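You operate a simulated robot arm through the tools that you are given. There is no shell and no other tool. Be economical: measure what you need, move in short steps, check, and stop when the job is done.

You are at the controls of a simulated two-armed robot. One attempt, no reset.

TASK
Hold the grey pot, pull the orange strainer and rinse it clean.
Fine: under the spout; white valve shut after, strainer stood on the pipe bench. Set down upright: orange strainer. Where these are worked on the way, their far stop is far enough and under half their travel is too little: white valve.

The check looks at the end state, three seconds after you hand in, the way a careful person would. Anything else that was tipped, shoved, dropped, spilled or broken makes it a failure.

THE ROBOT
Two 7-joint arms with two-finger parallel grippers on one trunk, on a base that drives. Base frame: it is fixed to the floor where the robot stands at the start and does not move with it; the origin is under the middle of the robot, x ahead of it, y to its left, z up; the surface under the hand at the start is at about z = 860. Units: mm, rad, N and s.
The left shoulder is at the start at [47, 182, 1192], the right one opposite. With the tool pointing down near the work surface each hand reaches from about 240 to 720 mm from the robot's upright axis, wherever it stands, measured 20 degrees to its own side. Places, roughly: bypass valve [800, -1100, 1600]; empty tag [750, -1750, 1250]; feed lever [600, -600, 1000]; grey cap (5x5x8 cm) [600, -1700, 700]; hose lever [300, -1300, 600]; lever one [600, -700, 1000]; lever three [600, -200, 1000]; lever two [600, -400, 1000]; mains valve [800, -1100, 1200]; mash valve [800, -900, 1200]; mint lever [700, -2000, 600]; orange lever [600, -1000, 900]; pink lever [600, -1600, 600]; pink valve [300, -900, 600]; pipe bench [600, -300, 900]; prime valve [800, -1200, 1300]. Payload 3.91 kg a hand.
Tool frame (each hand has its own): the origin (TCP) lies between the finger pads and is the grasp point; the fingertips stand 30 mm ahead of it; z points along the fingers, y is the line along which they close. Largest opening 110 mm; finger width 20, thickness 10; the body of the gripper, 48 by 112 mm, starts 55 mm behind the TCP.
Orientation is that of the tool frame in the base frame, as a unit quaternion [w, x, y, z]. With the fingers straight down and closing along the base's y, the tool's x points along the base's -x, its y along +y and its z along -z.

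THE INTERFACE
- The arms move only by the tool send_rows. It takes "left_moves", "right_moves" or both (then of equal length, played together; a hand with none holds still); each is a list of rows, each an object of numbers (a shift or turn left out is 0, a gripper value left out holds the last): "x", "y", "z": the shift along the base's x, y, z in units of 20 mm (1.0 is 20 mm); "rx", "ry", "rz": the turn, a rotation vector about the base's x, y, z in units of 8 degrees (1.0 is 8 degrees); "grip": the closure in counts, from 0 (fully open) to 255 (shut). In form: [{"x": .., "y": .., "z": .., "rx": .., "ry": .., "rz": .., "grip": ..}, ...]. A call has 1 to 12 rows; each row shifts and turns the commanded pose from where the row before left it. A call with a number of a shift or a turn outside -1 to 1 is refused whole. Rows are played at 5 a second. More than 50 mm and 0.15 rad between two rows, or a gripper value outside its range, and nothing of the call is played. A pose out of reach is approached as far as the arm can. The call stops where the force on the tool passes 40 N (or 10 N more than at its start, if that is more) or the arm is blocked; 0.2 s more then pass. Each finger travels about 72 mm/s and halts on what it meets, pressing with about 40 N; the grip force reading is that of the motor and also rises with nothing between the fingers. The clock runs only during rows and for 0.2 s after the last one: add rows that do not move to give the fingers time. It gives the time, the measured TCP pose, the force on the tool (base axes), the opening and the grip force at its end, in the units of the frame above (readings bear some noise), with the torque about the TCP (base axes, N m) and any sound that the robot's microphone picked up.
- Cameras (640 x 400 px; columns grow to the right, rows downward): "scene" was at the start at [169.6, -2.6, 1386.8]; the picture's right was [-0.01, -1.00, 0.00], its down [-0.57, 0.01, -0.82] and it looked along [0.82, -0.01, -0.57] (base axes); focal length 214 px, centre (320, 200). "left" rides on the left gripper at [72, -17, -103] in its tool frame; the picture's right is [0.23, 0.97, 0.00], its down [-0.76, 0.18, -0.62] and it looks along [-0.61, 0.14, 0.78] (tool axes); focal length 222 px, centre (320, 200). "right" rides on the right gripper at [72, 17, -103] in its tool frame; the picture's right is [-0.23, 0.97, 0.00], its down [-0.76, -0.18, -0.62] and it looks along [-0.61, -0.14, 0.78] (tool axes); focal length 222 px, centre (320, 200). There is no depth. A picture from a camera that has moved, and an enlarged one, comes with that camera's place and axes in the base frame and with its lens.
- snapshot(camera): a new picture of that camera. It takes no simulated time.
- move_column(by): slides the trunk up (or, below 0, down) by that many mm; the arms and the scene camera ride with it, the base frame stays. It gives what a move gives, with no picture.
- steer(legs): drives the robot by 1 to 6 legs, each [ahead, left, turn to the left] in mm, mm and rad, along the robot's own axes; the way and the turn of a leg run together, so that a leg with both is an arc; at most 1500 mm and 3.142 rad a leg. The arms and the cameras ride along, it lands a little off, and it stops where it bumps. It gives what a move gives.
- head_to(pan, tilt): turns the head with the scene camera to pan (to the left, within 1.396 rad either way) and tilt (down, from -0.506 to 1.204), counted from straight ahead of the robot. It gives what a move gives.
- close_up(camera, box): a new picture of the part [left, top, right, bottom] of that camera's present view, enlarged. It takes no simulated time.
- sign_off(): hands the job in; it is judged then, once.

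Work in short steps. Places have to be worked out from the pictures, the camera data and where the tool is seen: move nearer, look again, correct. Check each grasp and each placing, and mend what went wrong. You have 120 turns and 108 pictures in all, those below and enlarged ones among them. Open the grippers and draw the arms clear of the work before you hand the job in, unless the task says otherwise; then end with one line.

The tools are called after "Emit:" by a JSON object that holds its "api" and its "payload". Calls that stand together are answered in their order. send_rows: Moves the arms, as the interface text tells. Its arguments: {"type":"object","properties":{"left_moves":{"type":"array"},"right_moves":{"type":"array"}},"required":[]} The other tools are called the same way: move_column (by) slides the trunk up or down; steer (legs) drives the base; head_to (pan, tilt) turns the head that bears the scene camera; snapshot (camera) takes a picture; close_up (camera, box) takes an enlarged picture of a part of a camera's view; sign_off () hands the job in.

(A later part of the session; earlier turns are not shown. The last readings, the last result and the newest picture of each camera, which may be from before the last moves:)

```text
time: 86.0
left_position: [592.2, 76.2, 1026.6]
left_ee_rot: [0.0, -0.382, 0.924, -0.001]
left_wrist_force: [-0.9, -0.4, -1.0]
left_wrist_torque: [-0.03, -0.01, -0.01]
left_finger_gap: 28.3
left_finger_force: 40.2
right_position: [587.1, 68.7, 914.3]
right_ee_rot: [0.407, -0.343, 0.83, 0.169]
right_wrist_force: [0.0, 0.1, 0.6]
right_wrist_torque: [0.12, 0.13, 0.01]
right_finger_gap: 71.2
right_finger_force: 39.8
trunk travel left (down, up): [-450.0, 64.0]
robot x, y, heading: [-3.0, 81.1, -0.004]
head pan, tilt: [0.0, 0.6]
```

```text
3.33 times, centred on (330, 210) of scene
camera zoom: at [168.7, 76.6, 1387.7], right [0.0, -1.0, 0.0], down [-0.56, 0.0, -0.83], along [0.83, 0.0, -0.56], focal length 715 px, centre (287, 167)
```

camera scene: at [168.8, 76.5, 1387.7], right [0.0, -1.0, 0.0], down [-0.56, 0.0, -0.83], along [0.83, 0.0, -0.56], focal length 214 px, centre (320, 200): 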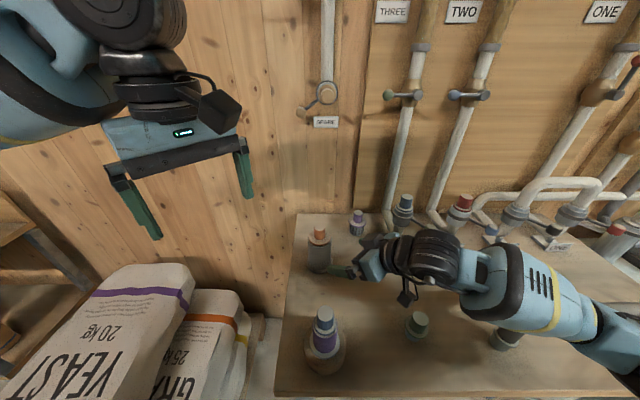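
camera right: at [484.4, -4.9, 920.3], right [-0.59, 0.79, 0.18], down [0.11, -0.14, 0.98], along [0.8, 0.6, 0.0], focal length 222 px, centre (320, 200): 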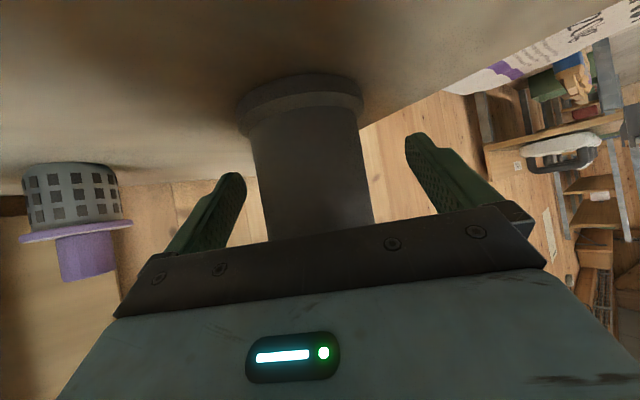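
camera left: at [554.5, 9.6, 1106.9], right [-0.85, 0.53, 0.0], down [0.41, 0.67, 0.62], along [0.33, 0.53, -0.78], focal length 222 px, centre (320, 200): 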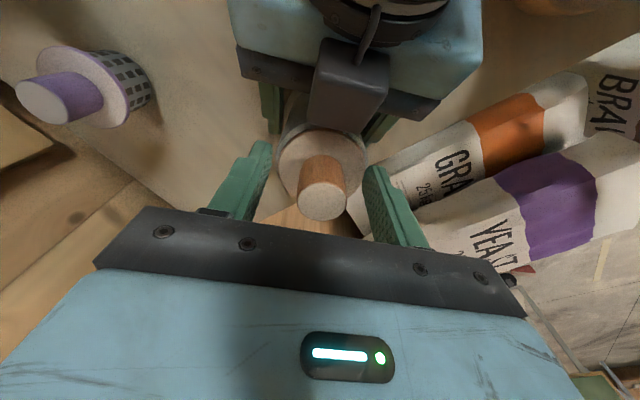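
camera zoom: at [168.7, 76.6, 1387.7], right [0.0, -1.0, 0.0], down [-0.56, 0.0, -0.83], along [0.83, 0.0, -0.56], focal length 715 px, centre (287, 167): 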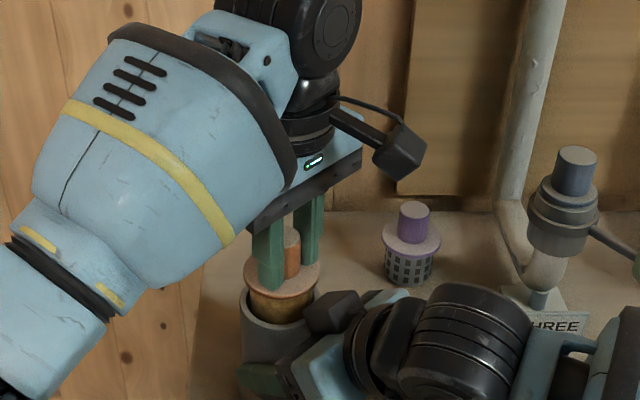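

The strainer is coming out. Keep lifting well clear.

Emit:
{"api": "send_rows", "payload": {"left_moves": [{"z": 0.3}, {"z": 0.4}, {"z": 0.5}, {"z": 0.5}, {"z": 0.5}, {"z": 0.6}, {"z": 0.7}, {"z": 0.7}, {"z": 0.7}, {"z": 0.7}, {}]}}

Emit:
{"api": "close_up", "payload": {"camera": "scene", "box": [260, 110, 400, 270]}}

```text
time: 88.4
left_position: [592.9, 76.7, 1140.2]
left_ee_rot: [0.0, -0.383, 0.924, -0.001]
left_wrist_force: [-0.8, -0.4, -1.2]
left_wrist_torque: [-0.03, -0.01, 0.01]
left_finger_gap: 28.0
left_finger_force: 40.0
right_position: [586.4, 69.2, 914.5]
right_ee_rot: [0.406, -0.344, 0.83, 0.168]
right_wrist_force: [-0.4, 0.0, 2.2]
right_wrist_torque: [0.13, 0.12, 0.03]
right_finger_gap: 70.9
right_finger_force: 39.9
trunk travel left (down, up): [-450.0, 64.0]
robot x, y, heading: [-0.3, 79.9, -0.003]
head pan, tilt: [0.0, 0.6]
```

```text
2.50 times, centred on (330, 190) of scene
camera zoom: at [168.6, 76.5, 1387.7], right [0.0, -1.0, 0.0], down [-0.56, 0.0, -0.83], along [0.83, 0.0, -0.56], focal length 536 px, centre (295, 225)
```

zoom: 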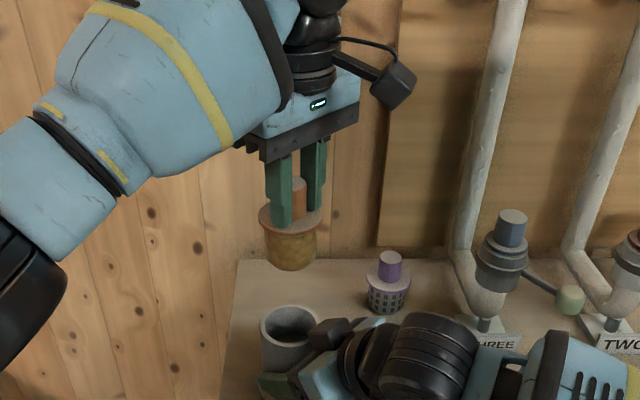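

Strainer is out and dirty; pot stands open. Release the pot and retreat the right hand along its approach, left up.

Emit:
{"api": "send_rows", "payload": {"right_moves": [{"grip": 95}, {"grip": 80}, {"grip": 50}, {"grip": 20}, {"grip": 0}, {"x": -0.5, "y": -0.5, "z": 0.57}, {"x": -0.6, "y": -0.6, "z": 0.69}, {"x": -0.6, "y": -0.6, "z": 0.69}, {"x": -0.6, "y": -0.6, "z": 0.69}, {"x": -0.6, "y": -0.6, "z": 0.69}, {"x": -0.6, "y": -0.6, "z": 0.69}]}}

Emit:
{"api": "send_rows", "payload": {"right_moves": [{"z": 1}, {"z": 1}, {"z": 1}, {"z": 1}, {"z": 1}, {"z": 1}, {"z": 1}, {"z": 1}], "left_moves": [{"z": 0.8, "x": -0.7, "y": 0.6}, {"z": 0.8, "x": -0.7, "y": 0.6}, {"z": 0.8, "x": -0.7, "y": 0.6}, {"z": 0.8, "x": -0.7, "y": 0.6}, {"z": 0.8, "x": -0.7, "y": 0.6}, {"z": 0.5, "x": -0.7, "y": 0.6}, {"x": -0.7, "y": 0.6}, {"x": -0.7, "y": 0.6}]}}

Emit:
{"api": "snapshot", "payload": {"camera": "scene"}}

```text
time: 90.8
left_position: [591.9, 74.8, 1138.8]
left_ee_rot: [0.0, -0.383, 0.924, 0.0]
left_wrist_force: [-0.8, -0.4, -1.8]
left_wrist_torque: [-0.01, -0.03, -0.02]
left_finger_gap: 28.1
left_finger_force: 39.7
right_position: [516.7, -2.0, 996.1]
right_ee_rot: [0.407, -0.343, 0.83, 0.169]
right_wrist_force: [1.4, -0.3, 0.5]
right_wrist_torque: [-0.02, 0.03, -0.03]
right_finger_gap: 110.2
right_finger_force: 0.0
trunk travel left (down, up): [-450.0, 64.0]
robot x, y, heading: [-2.9, 83.3, -0.001]
head pan, tilt: [0.0, 0.6]
```

```text
time: 92.6
left_position: [479.3, 172.6, 1229.4]
left_ee_rot: [0.0, -0.382, 0.924, -0.001]
left_wrist_force: [0.1, 0.4, -0.9]
left_wrist_torque: [0.02, -0.01, 0.01]
left_finger_gap: 28.0
left_finger_force: 40.2
right_position: [516.2, -0.3, 1156.2]
right_ee_rot: [0.407, -0.343, 0.83, 0.168]
right_wrist_force: [-0.2, 0.6, 0.4]
right_wrist_torque: [-0.01, -0.02, -0.02]
right_finger_gap: 109.9
right_finger_force: 0.2
trunk travel left (down, up): [-450.0, 64.0]
robot x, y, heading: [-4.2, 79.8, 0.002]
head pan, tilt: [0.0, 0.6]
```

```text
71 pictures are left
camera scene: at [168.2, 77.4, 1387.7], right [0.0, -1.0, 0.0], down [-0.56, 0.0, -0.83], along [0.83, 0.0, -0.56], focal length 214 px, centre (320, 200)
```

scene: 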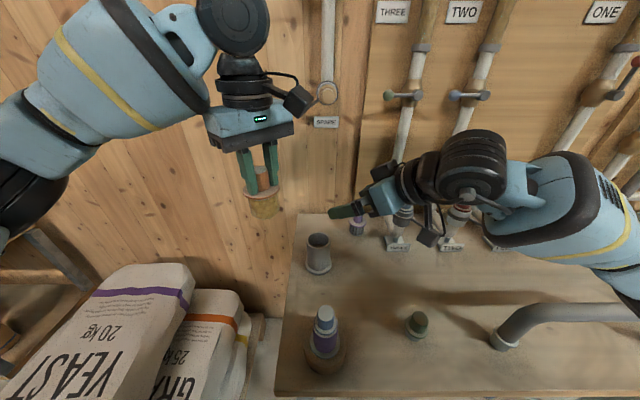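

Pot stands upright, empty. Now back away and drive right to the sink, keeping the strainer held.

Emit:
{"api": "steer", "payload": {"legs": [[-600, 0, 0], [0, -1500, 0], [0, -1140, 0]]}}

Emit:
{"api": "head_to", "payload": {"pan": 0.0, "tilt": 0.4}}

Emit:
{"api": "snapshot", "payload": {"camera": "scene"}}

```text
time: 118.7
left_position: [-121.1, -2452.5, 1229.3]
left_ee_rot: [0.0, -0.385, 0.923, -0.001]
left_wrist_force: [0.3, 0.0, -1.7]
left_wrist_torque: [-0.02, -0.01, 0.01]
left_finger_gap: 28.4
left_finger_force: 39.8
right_position: [-82.0, -2627.5, 1155.1]
right_ee_rot: [0.407, -0.344, 0.829, 0.169]
right_wrist_force: [-0.2, -0.1, -0.3]
right_wrist_torque: [0.01, -0.01, -0.03]
right_finger_gap: 110.1
right_finger_force: 0.0
trunk travel left (down, up): [-450.0, 64.0]
robot x, y, heading: [-604.4, -2551.0, 0.0]
head pan, tilt: [0.0, 0.6]
```

```text
time: 119.4
left_position: [-121.0, -2453.9, 1228.8]
left_ee_rot: [0.001, -0.386, 0.923, -0.001]
left_wrist_force: [0.5, -0.1, -1.5]
left_wrist_torque: [-0.02, 0.01, -0.03]
left_finger_gap: 28.2
left_finger_force: 40.1
right_position: [-81.8, -2625.3, 1155.4]
right_ee_rot: [0.406, -0.346, 0.829, 0.17]
right_wrist_force: [0.5, 0.9, 0.7]
right_wrist_torque: [-0.01, 0.02, 0.03]
right_finger_gap: 110.1
right_finger_force: 0.1
trunk travel left (down, up): [-450.0, 64.0]
robot x, y, heading: [-602.8, -2550.2, 0.006]
head pan, tilt: [0.0, 0.4]
```

```text
70 pictures are left
camera scene: at [-427.2, -2550.4, 1405.8], right [0.0, -1.0, 0.0], down [-0.39, 0.0, -0.92], along [0.92, 0.0, -0.39], focal length 214 px, centre (320, 200)
```

scene: 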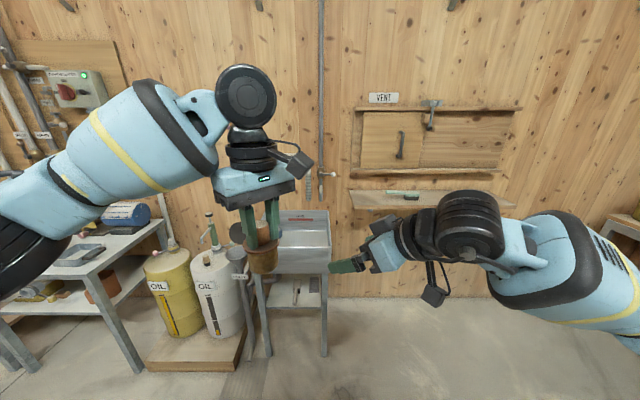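

Both hands are in free space; I orient them here: left tilted 45° forward-right, right near-horizontal and closed for pushing.

Emit:
{"api": "send_rows", "payload": {"left_moves": [{"rz": -0.9375}, {"rz": -0.9375}, {"rz": -0.9375}, {"rz": -0.9375}, {"rz": -0.9375}, {"rz": -0.9375}, {"rz": -0.9375}, {"rz": -0.9375}, {"rz": -0.9375}, {"rz": -0.9375}], "right_moves": [{"rz": -0.833, "y": -0.9, "grip": 255}, {"rz": -0.833, "y": -0.9}, {"rz": -0.833, "y": -0.9}, {"rx": 0.405, "ry": -0.868, "y": -0.9}, {"rx": 0.405, "ry": -0.868, "y": -0.9}, {"rx": 0.405, "ry": -0.868}, {"x": -0.5}, {"x": -0.5}, {"x": -0.5}, {"x": -0.5}]}}

Emit:
{"api": "send_rows", "payload": {"left_moves": [{"rx": -0.469, "ry": -0.812}, {"rx": -0.469, "ry": -0.812}, {"rx": -0.469, "ry": -0.812}, {"rx": -0.469, "ry": -0.812}, {"rx": -0.469, "ry": -0.812}, {"rx": -0.469, "ry": -0.812}]}}

Emit:
{"api": "steer", "payload": {"legs": [[450, 0, 0]]}}

Emit:
{"api": "snapshot", "payload": {"camera": "scene"}}

```text
time: 121.6
left_position: [-119.8, -2452.6, 1229.5]
left_ee_rot: [0.0, 0.258, 0.966, -0.001]
left_wrist_force: [0.6, -0.1, -1.5]
left_wrist_torque: [0.04, 0.0, -0.03]
left_finger_gap: 28.2
left_finger_force: 39.7
right_position: [-123.4, -2717.1, 1154.7]
right_ee_rot: [0.595, -0.173, 0.773, 0.133]
right_wrist_force: [0.3, -0.6, 0.4]
right_wrist_torque: [0.0, -0.02, 0.02]
right_finger_gap: 0.0
right_finger_force: 37.1
trunk travel left (down, up): [-450.0, 64.0]
robot x, y, heading: [-605.4, -2547.0, 0.005]
head pan, tilt: [0.0, 0.4]
```

```text
time: 123.0
left_position: [-119.9, -2452.5, 1229.2]
left_ee_rot: [0.371, 0.237, 0.892, -0.101]
left_wrist_force: [0.6, 1.0, -1.0]
left_wrist_torque: [0.03, 0.04, 0.01]
left_finger_gap: 28.2
left_finger_force: 39.9
right_position: [-122.8, -2714.5, 1155.4]
right_ee_rot: [0.595, -0.174, 0.774, 0.133]
right_wrist_force: [-0.5, 0.6, -0.8]
right_wrist_torque: [0.01, 0.02, 0.01]
right_finger_gap: 0.2
right_finger_force: 37.6
trunk travel left (down, up): [-450.0, 64.0]
robot x, y, heading: [-599.7, -2549.2, -0.001]
head pan, tilt: [0.0, 0.4]
```

```text
time: 125.7
left_position: [328.8, -2448.4, 1230.2]
left_ee_rot: [0.37, 0.235, 0.893, -0.1]
left_wrist_force: [0.1, 0.6, -2.0]
left_wrist_torque: [0.0, 0.08, 0.01]
left_finger_gap: 28.2
left_finger_force: 40.1
right_position: [329.3, -2711.5, 1155.7]
right_ee_rot: [0.594, -0.175, 0.774, 0.134]
right_wrist_force: [1.4, 0.3, 0.5]
right_wrist_torque: [0.0, 0.05, -0.01]
right_finger_gap: 0.0
right_finger_force: 37.6
trunk travel left (down, up): [-450.0, 64.0]
robot x, y, heading: [-150.3, -2544.2, 0.009]
head pan, tilt: [0.0, 0.4]
```

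```text
69 pictures are left
camera scene: at [22.7, -2547.3, 1405.9], right [0.01, -1.0, 0.0], down [-0.39, 0.0, -0.92], along [0.92, 0.01, -0.39], focal length 214 px, centre (320, 200)
```

scene: 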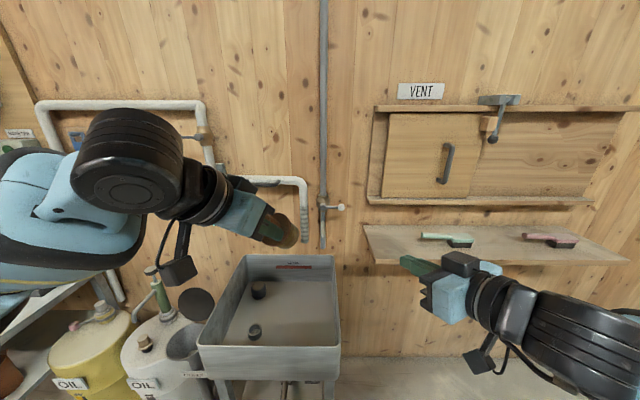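

Sink rim is about z=811, front at x≈400. Drive 200 mm further and look at the tap again.

Emit:
{"api": "steer", "payload": {"legs": [[200, 0, -0.009]]}}

Emit:
{"api": "snapshot", "payload": {"camera": "scene"}}

Emit:
{"api": "close_up", "payload": {"camera": "scene", "box": [270, 180, 390, 290]}}

```text
time: 127.3
left_position: [528.2, -2451.3, 1228.4]
left_ee_rot: [0.369, 0.238, 0.893, -0.101]
left_wrist_force: [-0.3, -0.4, -1.1]
left_wrist_torque: [0.07, 0.09, 0.0]
left_finger_gap: 27.9
left_finger_force: 40.2
right_position: [523.9, -2714.9, 1155.8]
right_ee_rot: [0.595, -0.172, 0.774, 0.132]
right_wrist_force: [0.3, -0.7, -0.3]
right_wrist_torque: [0.03, -0.02, 0.0]
right_finger_gap: 0.4
right_finger_force: 38.1
trunk travel left (down, up): [-450.0, 64.0]
robot x, y, heading: [42.9, -2546.9, 0.0]
head pan, tilt: [0.0, 0.4]
```

```text
68 pictures are left
camera scene: at [220.8, -2547.7, 1405.9], right [0.0, -1.0, 0.0], down [-0.39, 0.0, -0.92], along [0.92, 0.0, -0.39], focal length 214 px, centre (320, 200)
```

scene: 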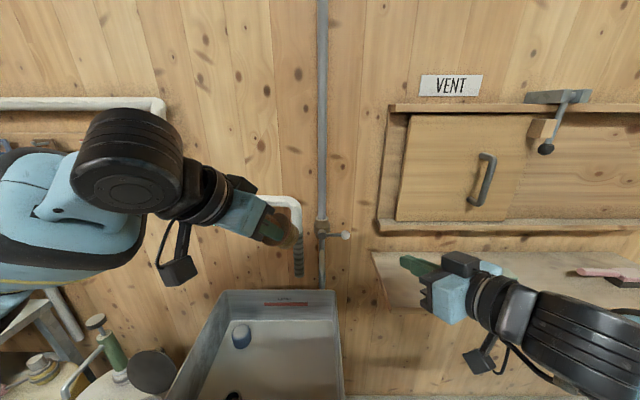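

```text
3.64 times, centred on (330, 235) of scene
camera zoom: at [220.8, -2547.7, 1405.9], right [0.0, -1.0, 0.0], down [-0.39, 0.0, -0.92], along [0.92, 0.0, -0.39], focal length 780 px, centre (284, 73)
```

zoom: 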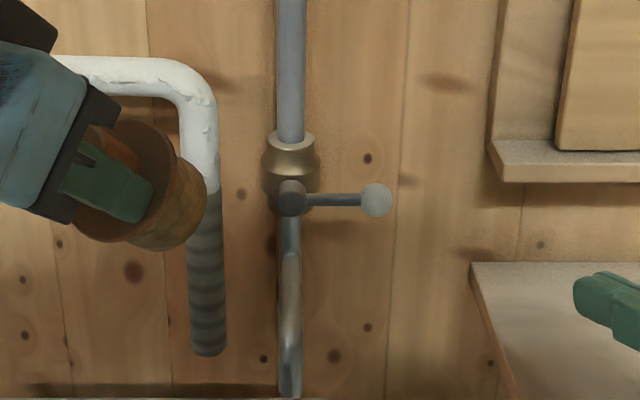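

Knob ≈(780,-2625,1052), pivot y≈-2553, spout tip ≈(683,-2553,936). Move the right closed fingers toward a spot in front of and above the knob, then look.

Emit:
{"api": "send_rows", "payload": {"right_moves": [{"x": 0.978, "y": 0.278, "z": -0.31}, {"x": 0.978, "y": 0.278, "z": -0.31}, {"x": 0.978, "y": 0.278, "z": -0.31}, {"x": 0.978, "y": 0.278, "z": -0.31}, {"x": 0.978, "y": 0.278, "z": -0.31}, {"x": 0.978, "y": 0.278, "z": -0.31}, {"x": 0.978, "y": 0.278, "z": -0.31}, {"x": 0.978, "y": 0.278, "z": -0.31}, {"x": 0.978, "y": 0.278, "z": -0.31}]}}

Emit:
{"api": "snapshot", "payload": {"camera": "right"}}

Emit:
{"api": "close_up", "payload": {"camera": "scene", "box": [270, 180, 430, 300]}}

```text
time: 129.3
left_position: [528.7, -2452.1, 1229.6]
left_ee_rot: [0.368, 0.238, 0.893, -0.101]
left_wrist_force: [-0.3, -0.5, -1.3]
left_wrist_torque: [0.04, 0.08, 0.02]
left_finger_gap: 28.1
left_finger_force: 40.1
right_position: [701.4, -2664.5, 1097.8]
right_ee_rot: [0.595, -0.172, 0.774, 0.132]
right_wrist_force: [0.9, -0.9, -0.2]
right_wrist_torque: [0.02, -0.01, 0.0]
right_finger_gap: 0.0
right_finger_force: 37.9
trunk travel left (down, up): [-450.0, 64.0]
robot x, y, heading: [42.2, -2547.4, -0.001]
head pan, tilt: [0.0, 0.4]
```

```text
66 pictures are left
camera right: at [586.9, -2698.1, 1055.1], right [-0.36, 0.91, 0.22], down [-0.29, -0.33, 0.9], along [0.89, 0.26, 0.39], focal length 222 px, centre (320, 200)
```

right: 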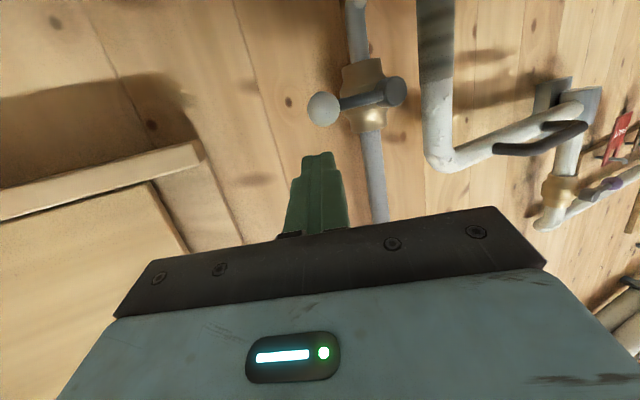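

```text
3.33 times, centred on (350, 240) of scene
camera zoom: at [221.0, -2547.4, 1405.8], right [0.0, -1.0, 0.0], down [-0.39, 0.0, -0.92], along [0.92, 0.0, -0.39], focal length 715 px, centre (220, 67)
```

zoom: 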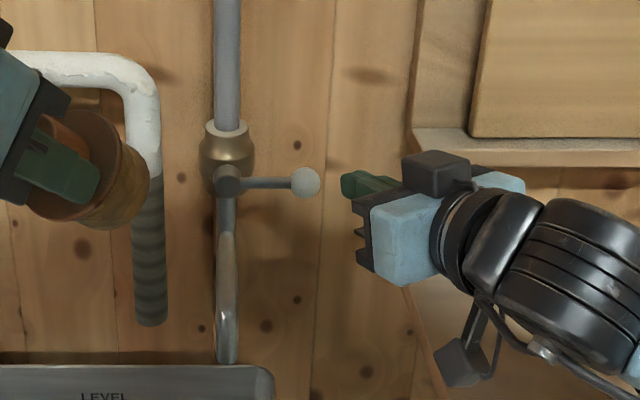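

Right camera puts the knob at ≈(774,-2622,1058). Move fingers over it, then nudge down to test the turning direction.

Emit:
{"api": "send_rows", "payload": {"right_moves": [{"x": 0.95, "y": 0.5}, {"x": 0.95, "y": 0.5}, {"x": 0.95, "y": 0.5}, {}]}}

Emit:
{"api": "send_rows", "payload": {"right_moves": [{"z": -0.25}, {"z": -0.25}, {"z": -0.25}, {"z": -0.25}]}}

Emit:
{"api": "close_up", "payload": {"camera": "scene", "box": [270, 180, 430, 300]}}

Emit:
{"api": "snapshot", "payload": {"camera": "right"}}

```text
time: 130.3
left_position: [527.9, -2451.3, 1229.8]
left_ee_rot: [0.37, 0.238, 0.892, -0.101]
left_wrist_force: [0.6, -0.1, -1.6]
left_wrist_torque: [0.03, 0.09, 0.0]
left_finger_gap: 28.0
left_finger_force: 39.8
right_position: [757.1, -2634.2, 1099.3]
right_ee_rot: [0.595, -0.172, 0.774, 0.132]
right_wrist_force: [-0.1, -0.7, 0.8]
right_wrist_torque: [-0.02, -0.02, -0.01]
right_finger_gap: 0.1
right_finger_force: 38.0
trunk travel left (down, up): [-450.0, 64.0]
robot x, y, heading: [50.5, -2544.0, 0.005]
head pan, tilt: [0.0, 0.4]
```

```text
time: 131.3
left_position: [525.9, -2452.3, 1231.7]
left_ee_rot: [0.37, 0.239, 0.892, -0.102]
left_wrist_force: [0.3, 0.3, -2.3]
left_wrist_torque: [0.03, 0.07, 0.0]
left_finger_gap: 27.9
left_finger_force: 40.0
right_position: [757.0, -2634.5, 1089.0]
right_ee_rot: [0.602, -0.173, 0.768, 0.134]
right_wrist_force: [8.2, -1.0, 27.3]
right_wrist_torque: [0.44, -0.68, 0.27]
right_finger_gap: 0.1
right_finger_force: 38.0
trunk travel left (down, up): [-450.0, 64.0]
robot x, y, heading: [42.7, -2546.6, 0.003]
head pan, tilt: [0.0, 0.4]
```

```text
3.33 times, centred on (350, 240) of scene
camera zoom: at [218.6, -2547.5, 1406.8], right [0.0, -1.0, 0.0], down [-0.39, 0.0, -0.92], along [0.92, 0.0, -0.39], focal length 715 px, centre (220, 67)
```

zoom: 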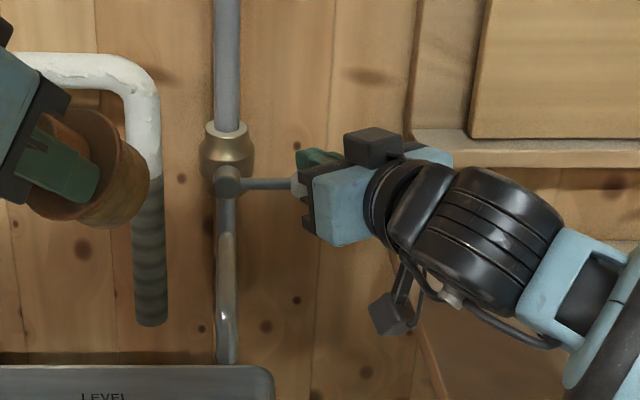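

```text
63 pictures are left
camera right: at [644.1, -2667.6, 1043.3], right [-0.37, 0.9, 0.22], down [-0.31, -0.34, 0.89], along [0.88, 0.26, 0.4], focal length 222 px, centre (320, 200)
```

right: 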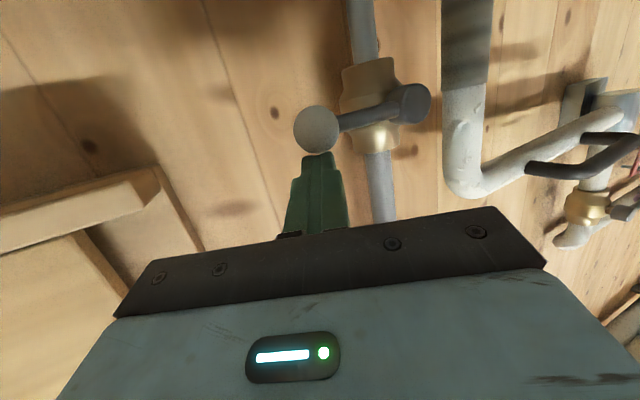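

Pushing down meets 27 N with no turn, so that's probably the shut stop. Back out, go under the knob and try pushing up.

Emit:
{"api": "send_rows", "payload": {"right_moves": [{"z": 0.5}, {"x": -0.9, "y": -0.45}, {"x": -0.9, "y": -0.45}, {"x": -0.9, "y": -0.45}, {"z": -1}, {"z": -1}, {"z": -1}, {"z": -0.6}, {"x": 0.9, "y": 0.45}, {"x": 0.9, "y": 0.45}, {"x": 0.9, "y": 0.45}, {}]}}

Emit:
{"api": "snapshot", "payload": {"camera": "right"}}

```text
time: 133.9
left_position: [527.9, -2451.3, 1228.3]
left_ee_rot: [0.37, 0.238, 0.892, -0.101]
left_wrist_force: [-0.4, 0.0, -0.7]
left_wrist_torque: [0.06, 0.08, 0.0]
left_finger_gap: 28.0
left_finger_force: 40.0
right_position: [757.3, -2634.8, 1017.8]
right_ee_rot: [0.595, -0.172, 0.774, 0.132]
right_wrist_force: [0.1, 0.0, 0.0]
right_wrist_torque: [0.0, -0.06, -0.04]
right_finger_gap: 0.0
right_finger_force: 37.6
trunk travel left (down, up): [-450.0, 64.0]
robot x, y, heading: [44.9, -2546.5, 0.002]
head pan, tilt: [0.0, 0.4]
```

```text
62 pictures are left
camera right: at [643.2, -2667.8, 973.7], right [-0.36, 0.91, 0.22], down [-0.29, -0.33, 0.9], along [0.89, 0.26, 0.39], focal length 222 px, centre (320, 200)
```

right: 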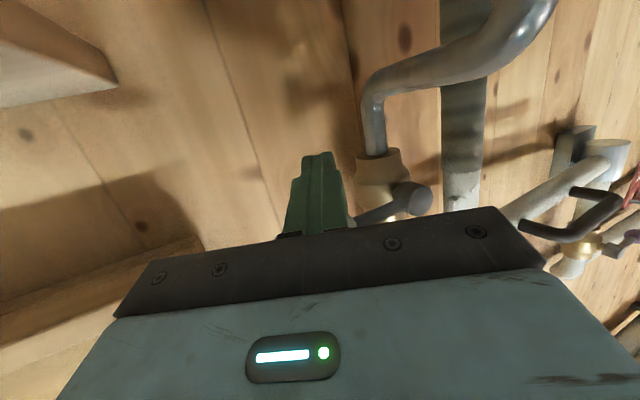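

Push up in small steps and listen for water.

Emit:
{"api": "send_rows", "payload": {"right_moves": [{"z": 0.3}, {"z": 0.3}, {"z": 0.3}, {"z": 0.3}, {"z": 0.3}, {}]}}

Emit:
{"api": "close_up", "payload": {"camera": "scene", "box": [270, 180, 430, 300]}}

```text
time: 135.3
left_position: [528.2, -2451.7, 1229.4]
left_ee_rot: [0.37, 0.239, 0.892, -0.101]
left_wrist_force: [0.4, -0.2, -2.1]
left_wrist_torque: [0.02, 0.07, 0.01]
left_finger_gap: 28.2
left_finger_force: 39.7
right_position: [758.4, -2634.0, 1046.4]
right_ee_rot: [0.595, -0.173, 0.774, 0.132]
right_wrist_force: [0.7, -0.3, -0.9]
right_wrist_torque: [0.02, 0.0, -0.05]
right_finger_gap: 0.0
right_finger_force: 37.6
trunk travel left (down, up): [-450.0, 64.0]
robot x, y, heading: [47.4, -2547.4, -0.002]
head pan, tilt: [0.0, 0.4]
```

```text
3.33 times, centred on (350, 240) of scene
camera zoom: at [220.6, -2547.7, 1405.9], right [0.0, -1.0, 0.0], down [-0.39, 0.0, -0.92], along [0.92, 0.0, -0.39], focal length 715 px, centre (220, 67)
```

zoom: 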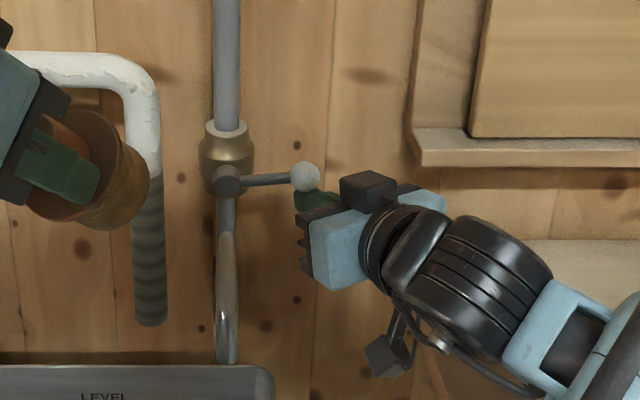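

It turns upward (opening). Follow the arc around the pivot up to about 80°.

Emit:
{"api": "send_rows", "payload": {"right_moves": [{"y": -0.2, "z": 0.75}, {"y": 0.14, "z": 0.62}, {"y": 0.14, "z": 0.62}, {"y": 0.34, "z": 0.55}, {"y": 0.34, "z": 0.55}, {"y": 0.5, "z": 0.4}, {"y": 0.5, "z": 0.4}, {}]}}

Emit:
{"api": "snapshot", "payload": {"camera": "scene"}}

Emit:
{"api": "close_up", "payload": {"camera": "scene", "box": [270, 170, 430, 300]}}

```text
time: 137.1
left_position: [527.6, -2451.9, 1229.9]
left_ee_rot: [0.37, 0.238, 0.892, -0.1]
left_wrist_force: [-0.1, 0.4, -1.7]
left_wrist_torque: [-0.01, 0.06, 0.0]
left_finger_gap: 28.1
left_finger_force: 39.9
right_position: [758.9, -2598.0, 1125.1]
right_ee_rot: [0.596, -0.172, 0.773, 0.132]
right_wrist_force: [0.1, 0.7, 0.4]
right_wrist_torque: [0.02, 0.03, -0.01]
right_finger_gap: 0.0
right_finger_force: 37.8
trunk travel left (down, up): [-450.0, 64.0]
robot x, y, heading: [50.4, -2546.4, 0.0]
head pan, tilt: [0.0, 0.4]
```

```text
60 pictures are left
camera scene: at [220.5, -2547.9, 1405.9], right [0.0, -1.0, 0.0], down [-0.39, 0.0, -0.92], along [0.92, 0.0, -0.39], focal length 214 px, centre (320, 200)
```

scene: 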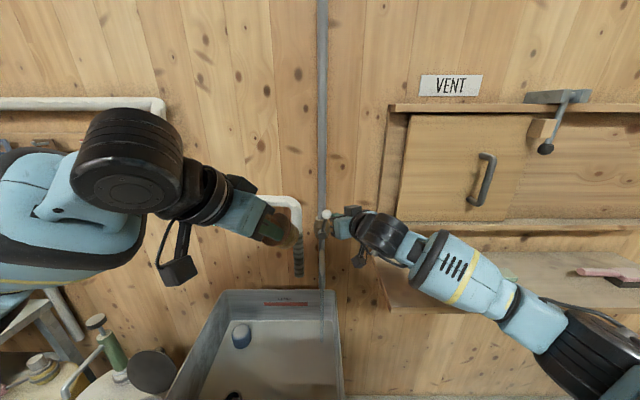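

```text
3.08 times, centred on (350, 235) of scene
camera zoom: at [220.5, -2547.9, 1405.9], right [0.0, -1.0, 0.0], down [-0.39, 0.0, -0.92], along [0.92, 0.0, -0.39], focal length 660 px, centre (228, 92)
```

zoom: 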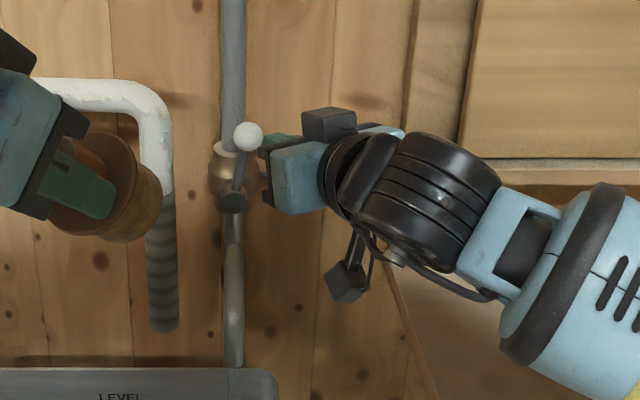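

Valve is ~77° open and a stream falls in the sink. Push to ~90°, then draw the right hand back a bit.

Emit:
{"api": "send_rows", "payload": {"right_moves": [{"y": 0.4, "z": 0.15}, {"y": 0.4, "z": 0.1}, {}, {"y": -0.7}, {"y": -0.8, "x": -0.6}, {"y": -0.9, "x": -0.9}, {"y": -0.9, "x": -0.9}, {"y": -0.9, "x": -0.9}], "left_moves": [{}, {}, {"z": -0.9, "x": 0.13, "y": -0.12}, {"z": -0.95, "x": 0.13, "y": -0.12}, {"z": -0.95, "x": 0.13, "y": -0.12}, {"z": -0.95, "x": 0.13, "y": -0.12}, {"z": -0.95, "x": 0.13, "y": -0.12}, {"z": -0.95, "x": 0.13, "y": -0.12}]}}

Emit:
{"api": "snapshot", "payload": {"camera": "scene"}}

Emit:
{"api": "close_up", "payload": {"camera": "scene", "box": [240, 180, 400, 340]}}

```text
time: 138.9
left_position: [543.5, -2467.4, 1117.0]
left_ee_rot: [0.37, 0.238, 0.892, -0.101]
left_wrist_force: [-0.6, 0.2, -0.7]
left_wrist_torque: [0.05, 0.04, -0.01]
left_finger_gap: 28.1
left_finger_force: 40.0
right_position: [691.9, -2667.2, 1130.3]
right_ee_rot: [0.595, -0.172, 0.774, 0.133]
right_wrist_force: [-0.6, -0.7, 0.2]
right_wrist_torque: [0.0, 0.01, 0.0]
right_finger_gap: 0.2
right_finger_force: 37.4
trunk travel left (down, up): [-450.0, 64.0]
robot x, y, heading: [47.0, -2546.8, 0.002]
head pan, tilt: [0.0, 0.4]
```

```text
58 pictures are left
camera scene: at [220.2, -2548.2, 1405.9], right [0.0, -1.0, 0.0], down [-0.39, 0.0, -0.92], along [0.92, 0.0, -0.39], focal length 214 px, centre (320, 200)
```

scene: 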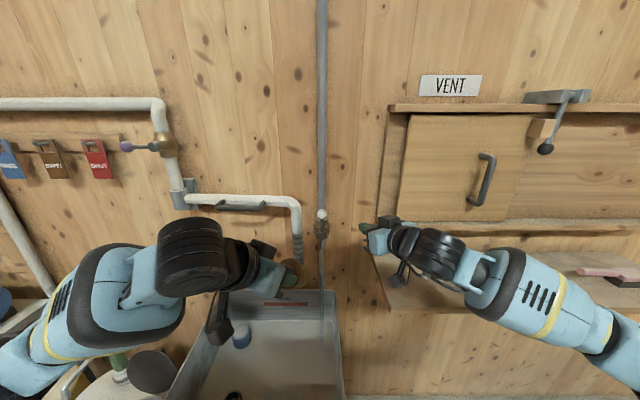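

```text
2.50 times, centred on (320, 260) of scene
camera zoom: at [220.2, -2548.2, 1405.9], right [0.0, -1.0, 0.0], down [-0.39, 0.0, -0.92], along [0.92, 0.0, -0.39], focal length 536 px, centre (320, 50)
```

zoom: 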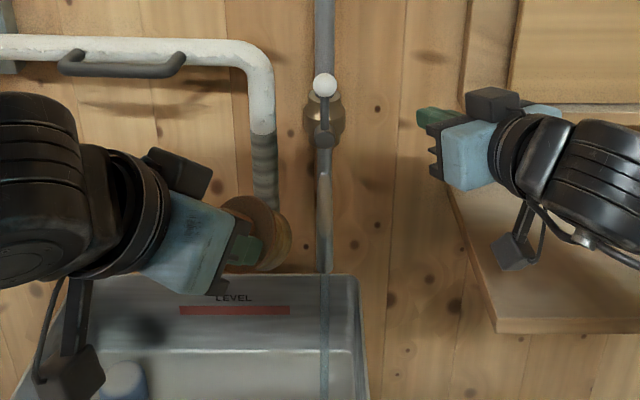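

Valve fully open, stream visible. Lower the strainer in under the spout.

Emit:
{"api": "send_rows", "payload": {"left_moves": [{"x": 0.225, "y": -0.19, "z": -0.97}, {"x": 0.225, "y": -0.19, "z": -0.97}, {"x": 0.225, "y": -0.19, "z": -0.97}, {"x": 0.225, "y": -0.19, "z": -0.97}, {"x": 0.225, "y": -0.19, "z": -0.97}, {"x": 0.225, "y": -0.19, "z": -0.97}, {"x": 0.5, "y": -0.25, "z": -0.85}, {"x": 0.5, "y": -0.25, "z": -0.85}, {"x": 0.5, "y": -0.25, "z": -0.85}, {"x": 0.5, "y": -0.25, "z": -0.85}, {"x": 0.5, "y": -0.25, "z": -0.85}]}}

Emit:
{"api": "snapshot", "payload": {"camera": "left"}}

Emit:
{"api": "close_up", "payload": {"camera": "scene", "box": [240, 200, 400, 340]}}

```text
time: 141.3
left_position: [618.5, -2514.0, 914.7]
left_ee_rot: [0.369, 0.238, 0.892, -0.102]
left_wrist_force: [0.6, -0.2, -0.7]
left_wrist_torque: [0.01, 0.1, 0.0]
left_finger_gap: 27.9
left_finger_force: 39.8
right_position: [692.3, -2668.0, 1130.9]
right_ee_rot: [0.595, -0.173, 0.774, 0.133]
right_wrist_force: [0.1, 0.2, 0.5]
right_wrist_torque: [0.0, -0.01, 0.0]
right_finger_gap: 0.0
right_finger_force: 37.7
trunk travel left (down, up): [-450.0, 64.0]
robot x, y, heading: [46.3, -2549.8, -0.005]
head pan, tilt: [0.0, 0.4]
```

```text
56 pictures are left
camera left: at [504.0, -2468.3, 936.0], right [0.35, 0.92, -0.17], down [0.18, 0.11, 0.98], along [0.92, -0.37, -0.12], focal length 222 px, centre (320, 200)
```

left: 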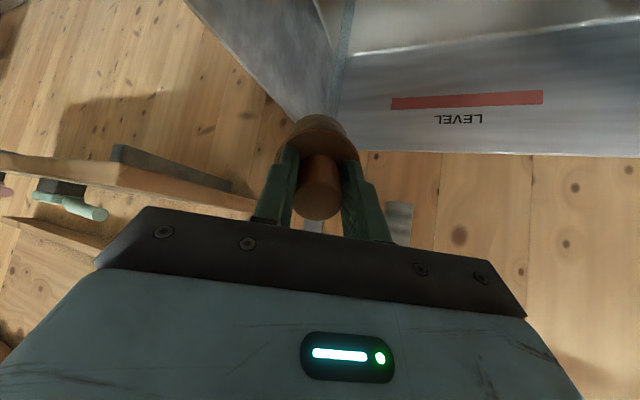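

```text
2.86 times, centred on (320, 270) of scene
camera zoom: at [220.8, -2547.9, 1405.8], right [0.0, -1.0, 0.0], down [-0.39, 0.0, -0.92], along [0.92, 0.0, -0.39], focal length 613 px, centre (320, 0)
```

zoom: 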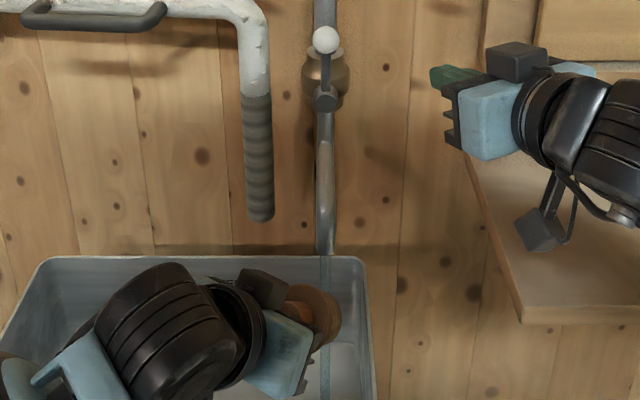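

The stream is still just beyond the basket. Move ahead ~15 mm and toward the right ~10 mm, dwelling there.

Emit:
{"api": "send_rows", "payload": {"left_moves": [{"x": 0.4, "y": -0.3}, {"x": 0.4, "y": -0.25}, {}, {}, {}, {}, {}, {}]}}

Emit:
{"api": "snapshot", "payload": {"camera": "left"}}

Emit:
{"api": "close_up", "payload": {"camera": "scene", "box": [270, 230, 370, 310]}}

```text
time: 143.1
left_position: [636.6, -2523.8, 915.2]
left_ee_rot: [0.37, 0.239, 0.892, -0.102]
left_wrist_force: [-0.1, -0.1, -1.2]
left_wrist_torque: [0.02, 0.07, 0.01]
left_finger_gap: 27.9
left_finger_force: 39.9
right_position: [693.0, -2666.9, 1130.6]
right_ee_rot: [0.595, -0.173, 0.774, 0.132]
right_wrist_force: [0.2, 0.1, -0.7]
right_wrist_torque: [-0.02, 0.02, 0.01]
right_finger_gap: 0.0
right_finger_force: 38.2
trunk travel left (down, up): [-450.0, 64.0]
robot x, y, heading: [43.8, -2544.9, -0.002]
head pan, tilt: [0.0, 0.4]
```

```text
54 pictures are left
camera left: at [519.9, -2479.1, 936.0], right [0.35, 0.92, -0.17], down [0.17, 0.11, 0.98], along [0.92, -0.37, -0.12], focal length 222 px, centre (320, 200)
```

left: 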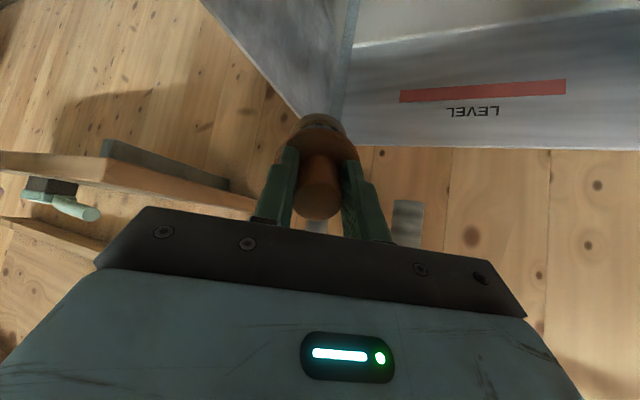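

```text
5.00 times, centred on (320, 270) of scene
camera zoom: at [220.6, -2547.7, 1405.9], right [0.0, -1.0, 0.0], down [-0.39, 0.0, -0.92], along [0.92, 0.0, -0.39], focal length 1072 px, centre (320, -150)
```

zoom: 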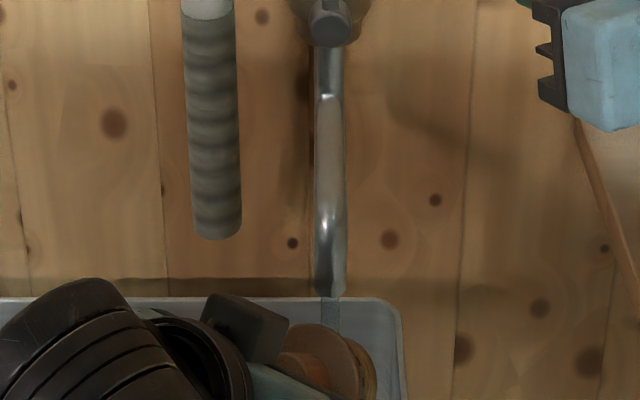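

Emit:
{"api": "close_up", "payload": {"camera": "left", "box": [240, 60, 420, 240]}}

Emit:
{"api": "close_up", "payload": {"camera": "scene", "box": [300, 270, 360, 350]}}

```text
2.22 times, centred on (330, 150) of left
camera zoom: at [519.9, -2479.1, 936.0], right [0.35, 0.92, -0.17], down [0.17, 0.11, 0.98], along [0.92, -0.37, -0.12], focal length 494 px, centre (298, 311)
```

zoom: 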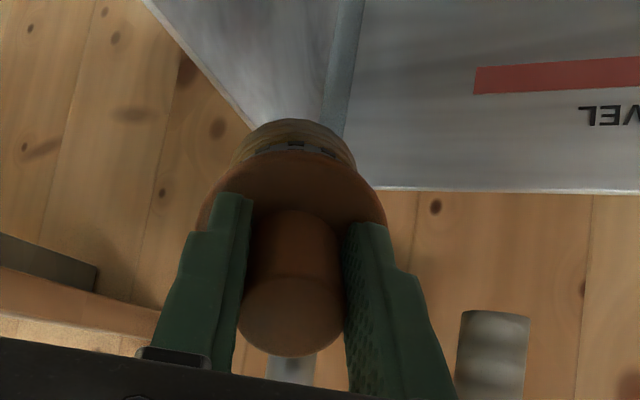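

```text
5.00 times, centred on (330, 310) of scene
camera zoom: at [220.6, -2547.7, 1405.9], right [0.0, -1.0, 0.0], down [-0.39, 0.0, -0.92], along [0.92, 0.0, -0.39], focal length 1072 px, centre (270, -350)
```

zoom: 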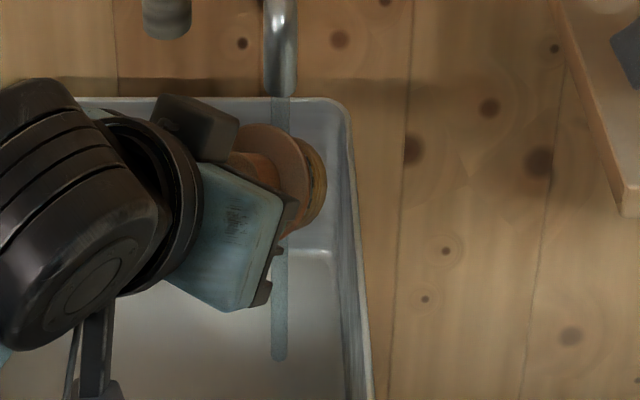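

By projection the stream hits the upper side of the basket. Dwell there with small sweeps and compare the dirt.

Emit:
{"api": "send_rows", "payload": {"left_moves": [{}, {}, {}, {}, {"x": 0.3, "y": -0.15}, {}, {}, {}, {"x": 0.3, "y": -0.15}, {}, {}, {}]}}

Emit:
{"api": "close_up", "payload": {"camera": "left", "box": [240, 60, 420, 240]}}

Emit:
{"api": "close_up", "payload": {"camera": "scene", "box": [300, 260, 360, 310]}}

```text
time: 145.7
left_position: [649.0, -2530.5, 914.4]
left_ee_rot: [0.37, 0.238, 0.892, -0.101]
left_wrist_force: [-0.6, 0.0, -1.4]
left_wrist_torque: [0.06, 0.07, 0.02]
left_finger_gap: 28.0
left_finger_force: 39.9
right_position: [692.0, -2666.6, 1130.2]
right_ee_rot: [0.595, -0.172, 0.774, 0.132]
right_wrist_force: [0.8, -0.6, -0.3]
right_wrist_torque: [-0.01, 0.0, 0.02]
right_finger_gap: 0.2
right_finger_force: 36.9
trunk travel left (down, up): [-450.0, 64.0]
robot x, y, heading: [48.2, -2544.8, -0.002]
head pan, tilt: [0.0, 0.4]
```

```text
2.22 times, centred on (330, 150) of left
camera zoom: at [532.1, -2485.5, 936.5], right [0.35, 0.92, -0.17], down [0.17, 0.11, 0.98], along [0.92, -0.37, -0.12], focal length 494 px, centre (298, 311)
```

zoom: 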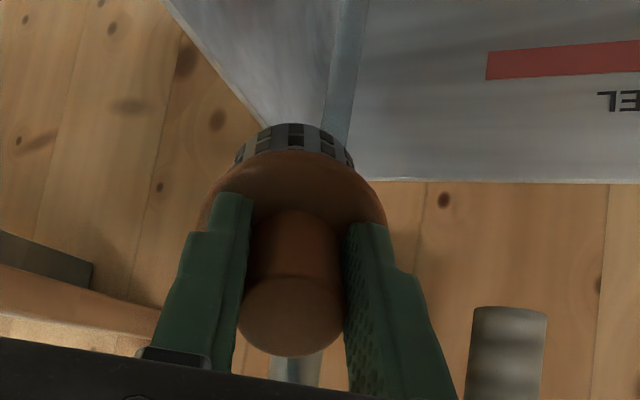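

```text
8.00 times, centred on (330, 285) of scene
camera zoom: at [220.6, -2547.7, 1405.9], right [0.0, -1.0, 0.0], down [-0.39, 0.0, -0.92], along [0.92, 0.0, -0.39], focal length 1716 px, centre (240, -480)
```

zoom: 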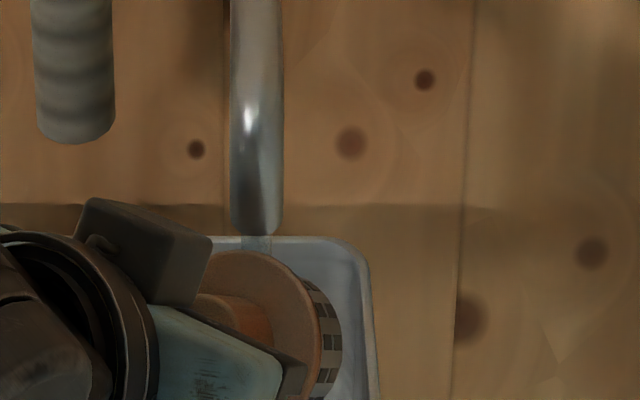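

The basket now shows clean grey mesh. Dwell 2 s more, then withdraw the left hand.

Emit:
{"api": "send_rows", "payload": {"left_moves": [{}, {}, {}, {}, {}, {}, {}, {}, {}, {}]}}

Emit:
{"api": "send_rows", "payload": {"left_moves": [{"x": -0.8, "y": 0.4}, {"x": -0.8, "y": 0.5, "z": 0.3}, {"x": -0.8, "y": 0.5, "z": 0.8}, {"x": -0.8, "y": 0.5, "z": 0.95}, {"x": -0.5, "y": 0.5, "z": 0.95}, {"y": 0.5, "z": 0.95}, {"y": 0.3, "z": 0.95}, {"y": 0.3, "z": 0.95}, {"z": 0.95}, {"z": 0.95}, {"z": 0.95}, {"z": 0.95}]}}

Emit:
{"api": "snapshot", "payload": {"camera": "scene"}}

Emit:
{"api": "close_up", "payload": {"camera": "left", "box": [240, 60, 420, 240]}}

```text
time: 147.9
left_position: [646.9, -2529.2, 914.4]
left_ee_rot: [0.37, 0.239, 0.892, -0.101]
left_wrist_force: [-0.5, -1.1, -1.8]
left_wrist_torque: [0.0, 0.05, 0.01]
left_finger_gap: 28.1
left_finger_force: 39.7
right_position: [693.0, -2666.1, 1130.5]
right_ee_rot: [0.595, -0.172, 0.774, 0.132]
right_wrist_force: [-0.1, -0.5, 0.9]
right_wrist_torque: [0.0, 0.01, 0.01]
right_finger_gap: 0.1
right_finger_force: 38.1
trunk travel left (down, up): [-450.0, 64.0]
robot x, y, heading: [46.0, -2547.0, 0.004]
head pan, tilt: [0.0, 0.4]
```

```text
time: 150.5
left_position: [574.2, -2460.3, 1107.5]
left_ee_rot: [0.369, 0.238, 0.893, -0.101]
left_wrist_force: [-0.8, -1.1, -1.7]
left_wrist_torque: [0.04, 0.06, 0.05]
left_finger_gap: 28.1
left_finger_force: 39.7
right_position: [692.8, -2667.9, 1130.1]
right_ee_rot: [0.595, -0.173, 0.774, 0.133]
right_wrist_force: [-0.7, -1.6, -0.5]
right_wrist_torque: [0.0, 0.01, -0.02]
right_finger_gap: 0.0
right_finger_force: 37.6
trunk travel left (down, up): [-450.0, 64.0]
robot x, y, heading: [45.2, -2550.3, 0.003]
head pan, tilt: [0.0, 0.4]
```

```text
48 pictures are left
camera scene: at [220.5, -2547.8, 1405.9], right [0.0, -1.0, 0.0], down [-0.39, 0.0, -0.92], along [0.92, 0.0, -0.39], focal length 214 px, centre (320, 200)
```

scene: 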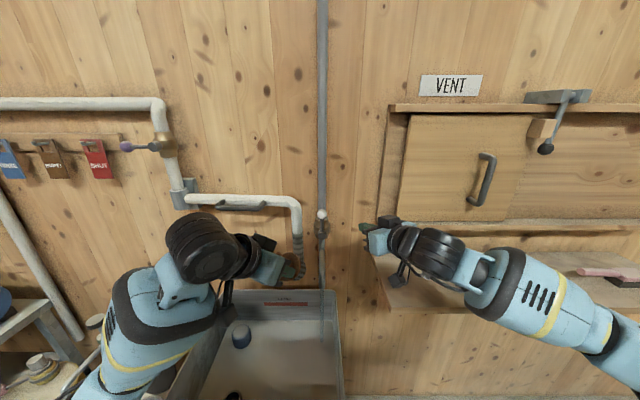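

```text
2.22 times, centred on (330, 150) of left
camera zoom: at [458.2, -2415.3, 1128.7], right [0.35, 0.92, -0.16], down [0.17, 0.11, 0.98], along [0.92, -0.37, -0.12], focal length 494 px, centre (298, 311)
```

zoom: 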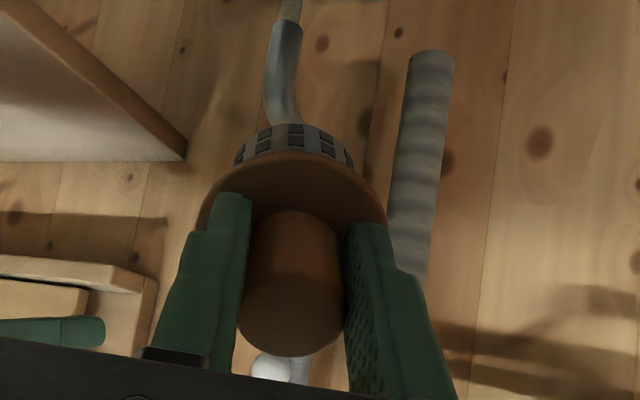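

Strainer clean. Move left hand aside and bring the right closed fingers in front of the lever's left side.

Emit:
{"api": "send_rows", "payload": {"left_moves": [{"x": -0.8, "y": 0.8, "z": 0.5}, {"x": -0.8, "y": 0.8, "z": 0.5}, {"x": -0.8, "y": 0.8, "z": 0.5}, {"x": -0.8, "y": 0.8, "z": 0.5}, {"x": -0.8, "y": 0.8, "z": 0.5}, {}, {}, {}, {}, {}], "right_moves": [{}, {}, {}, {}, {"y": 0.88}, {"y": 0.88}, {"y": 0.88}, {"y": 0.88}, {"y": 0.88}, {"y": 0.88}]}}

Emit:
{"api": "snapshot", "payload": {"camera": "right"}}

Emit:
{"api": "close_up", "payload": {"camera": "scene", "box": [270, 170, 400, 290]}}

```text
time: 152.7
left_position: [493.7, -2379.8, 1157.7]
left_ee_rot: [0.369, 0.238, 0.892, -0.102]
left_wrist_force: [0.6, 0.3, -0.9]
left_wrist_torque: [0.02, 0.07, 0.01]
left_finger_gap: 27.9
left_finger_force: 39.8
right_position: [693.0, -2560.6, 1129.1]
right_ee_rot: [0.595, -0.174, 0.774, 0.133]
right_wrist_force: [-0.7, -0.1, 0.7]
right_wrist_torque: [-0.02, -0.02, 0.0]
right_finger_gap: 0.0
right_finger_force: 37.7
trunk travel left (down, up): [-450.0, 64.0]
robot x, y, heading: [48.2, -2545.6, -0.002]
head pan, tilt: [0.0, 0.4]
```

```text
46 pictures are left
camera right: at [578.2, -2594.2, 1085.7], right [-0.36, 0.91, 0.22], down [-0.29, -0.33, 0.9], along [0.89, 0.26, 0.39], focal length 222 px, centre (320, 200)
```

right: 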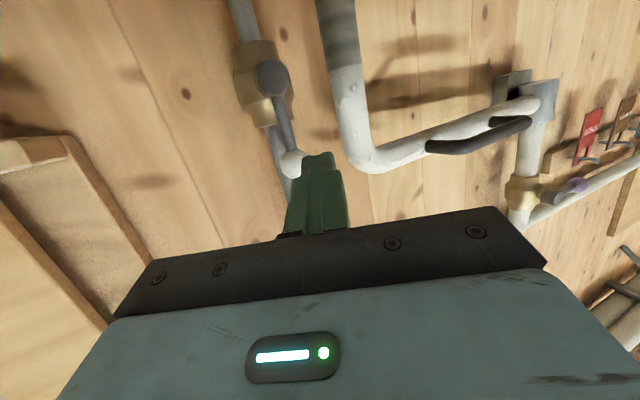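

```text
3.33 times, centred on (335, 230) of scene
camera zoom: at [220.6, -2547.0, 1405.9], right [0.0, -1.0, 0.0], down [-0.39, 0.0, -0.92], along [0.92, 0.0, -0.39], focal length 715 px, centre (270, 100)
```

zoom: 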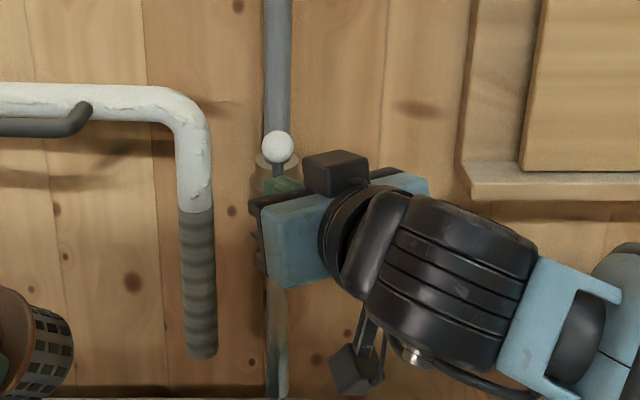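

Knob at (774,-2556,1127). Slip the fingers in on its left side.

Emit:
{"api": "send_rows", "payload": {"right_moves": [{"y": 0.7}, {"y": 0.6}, {"x": 0.8, "y": 0.05}, {"x": 0.8}, {"x": 0.8}, {"x": 0.7}]}}

Emit:
{"api": "snapshot", "payload": {"camera": "right"}}

```text
time: 154.1
left_position: [495.4, -2380.8, 1157.6]
left_ee_rot: [0.37, 0.238, 0.892, -0.102]
left_wrist_force: [0.4, -0.2, -1.8]
left_wrist_torque: [0.03, 0.04, 0.02]
left_finger_gap: 28.3
left_finger_force: 40.1
right_position: [755.1, -2533.6, 1129.0]
right_ee_rot: [0.595, -0.172, 0.774, 0.132]
right_wrist_force: [-0.8, 0.0, 0.2]
right_wrist_torque: [0.03, 0.0, 0.01]
right_finger_gap: 0.0
right_finger_force: 37.6
trunk travel left (down, up): [-450.0, 64.0]
robot x, y, heading: [44.2, -2550.6, 0.001]
head pan, tilt: [0.0, 0.4]
```

```text
44 pictures are left
camera right: at [640.1, -2568.0, 1085.7], right [-0.36, 0.91, 0.22], down [-0.29, -0.33, 0.9], along [0.89, 0.26, 0.39], focal length 222 px, centre (320, 200)
```

right: 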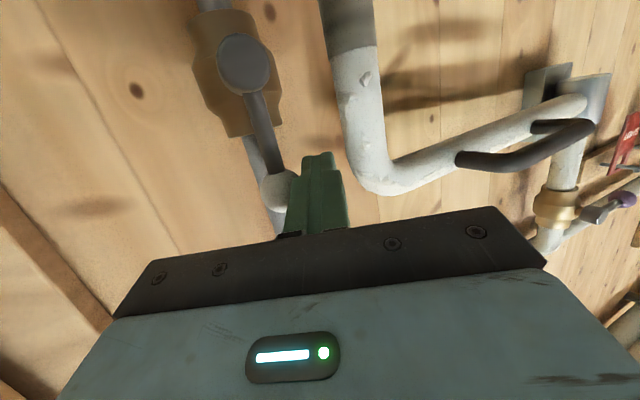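

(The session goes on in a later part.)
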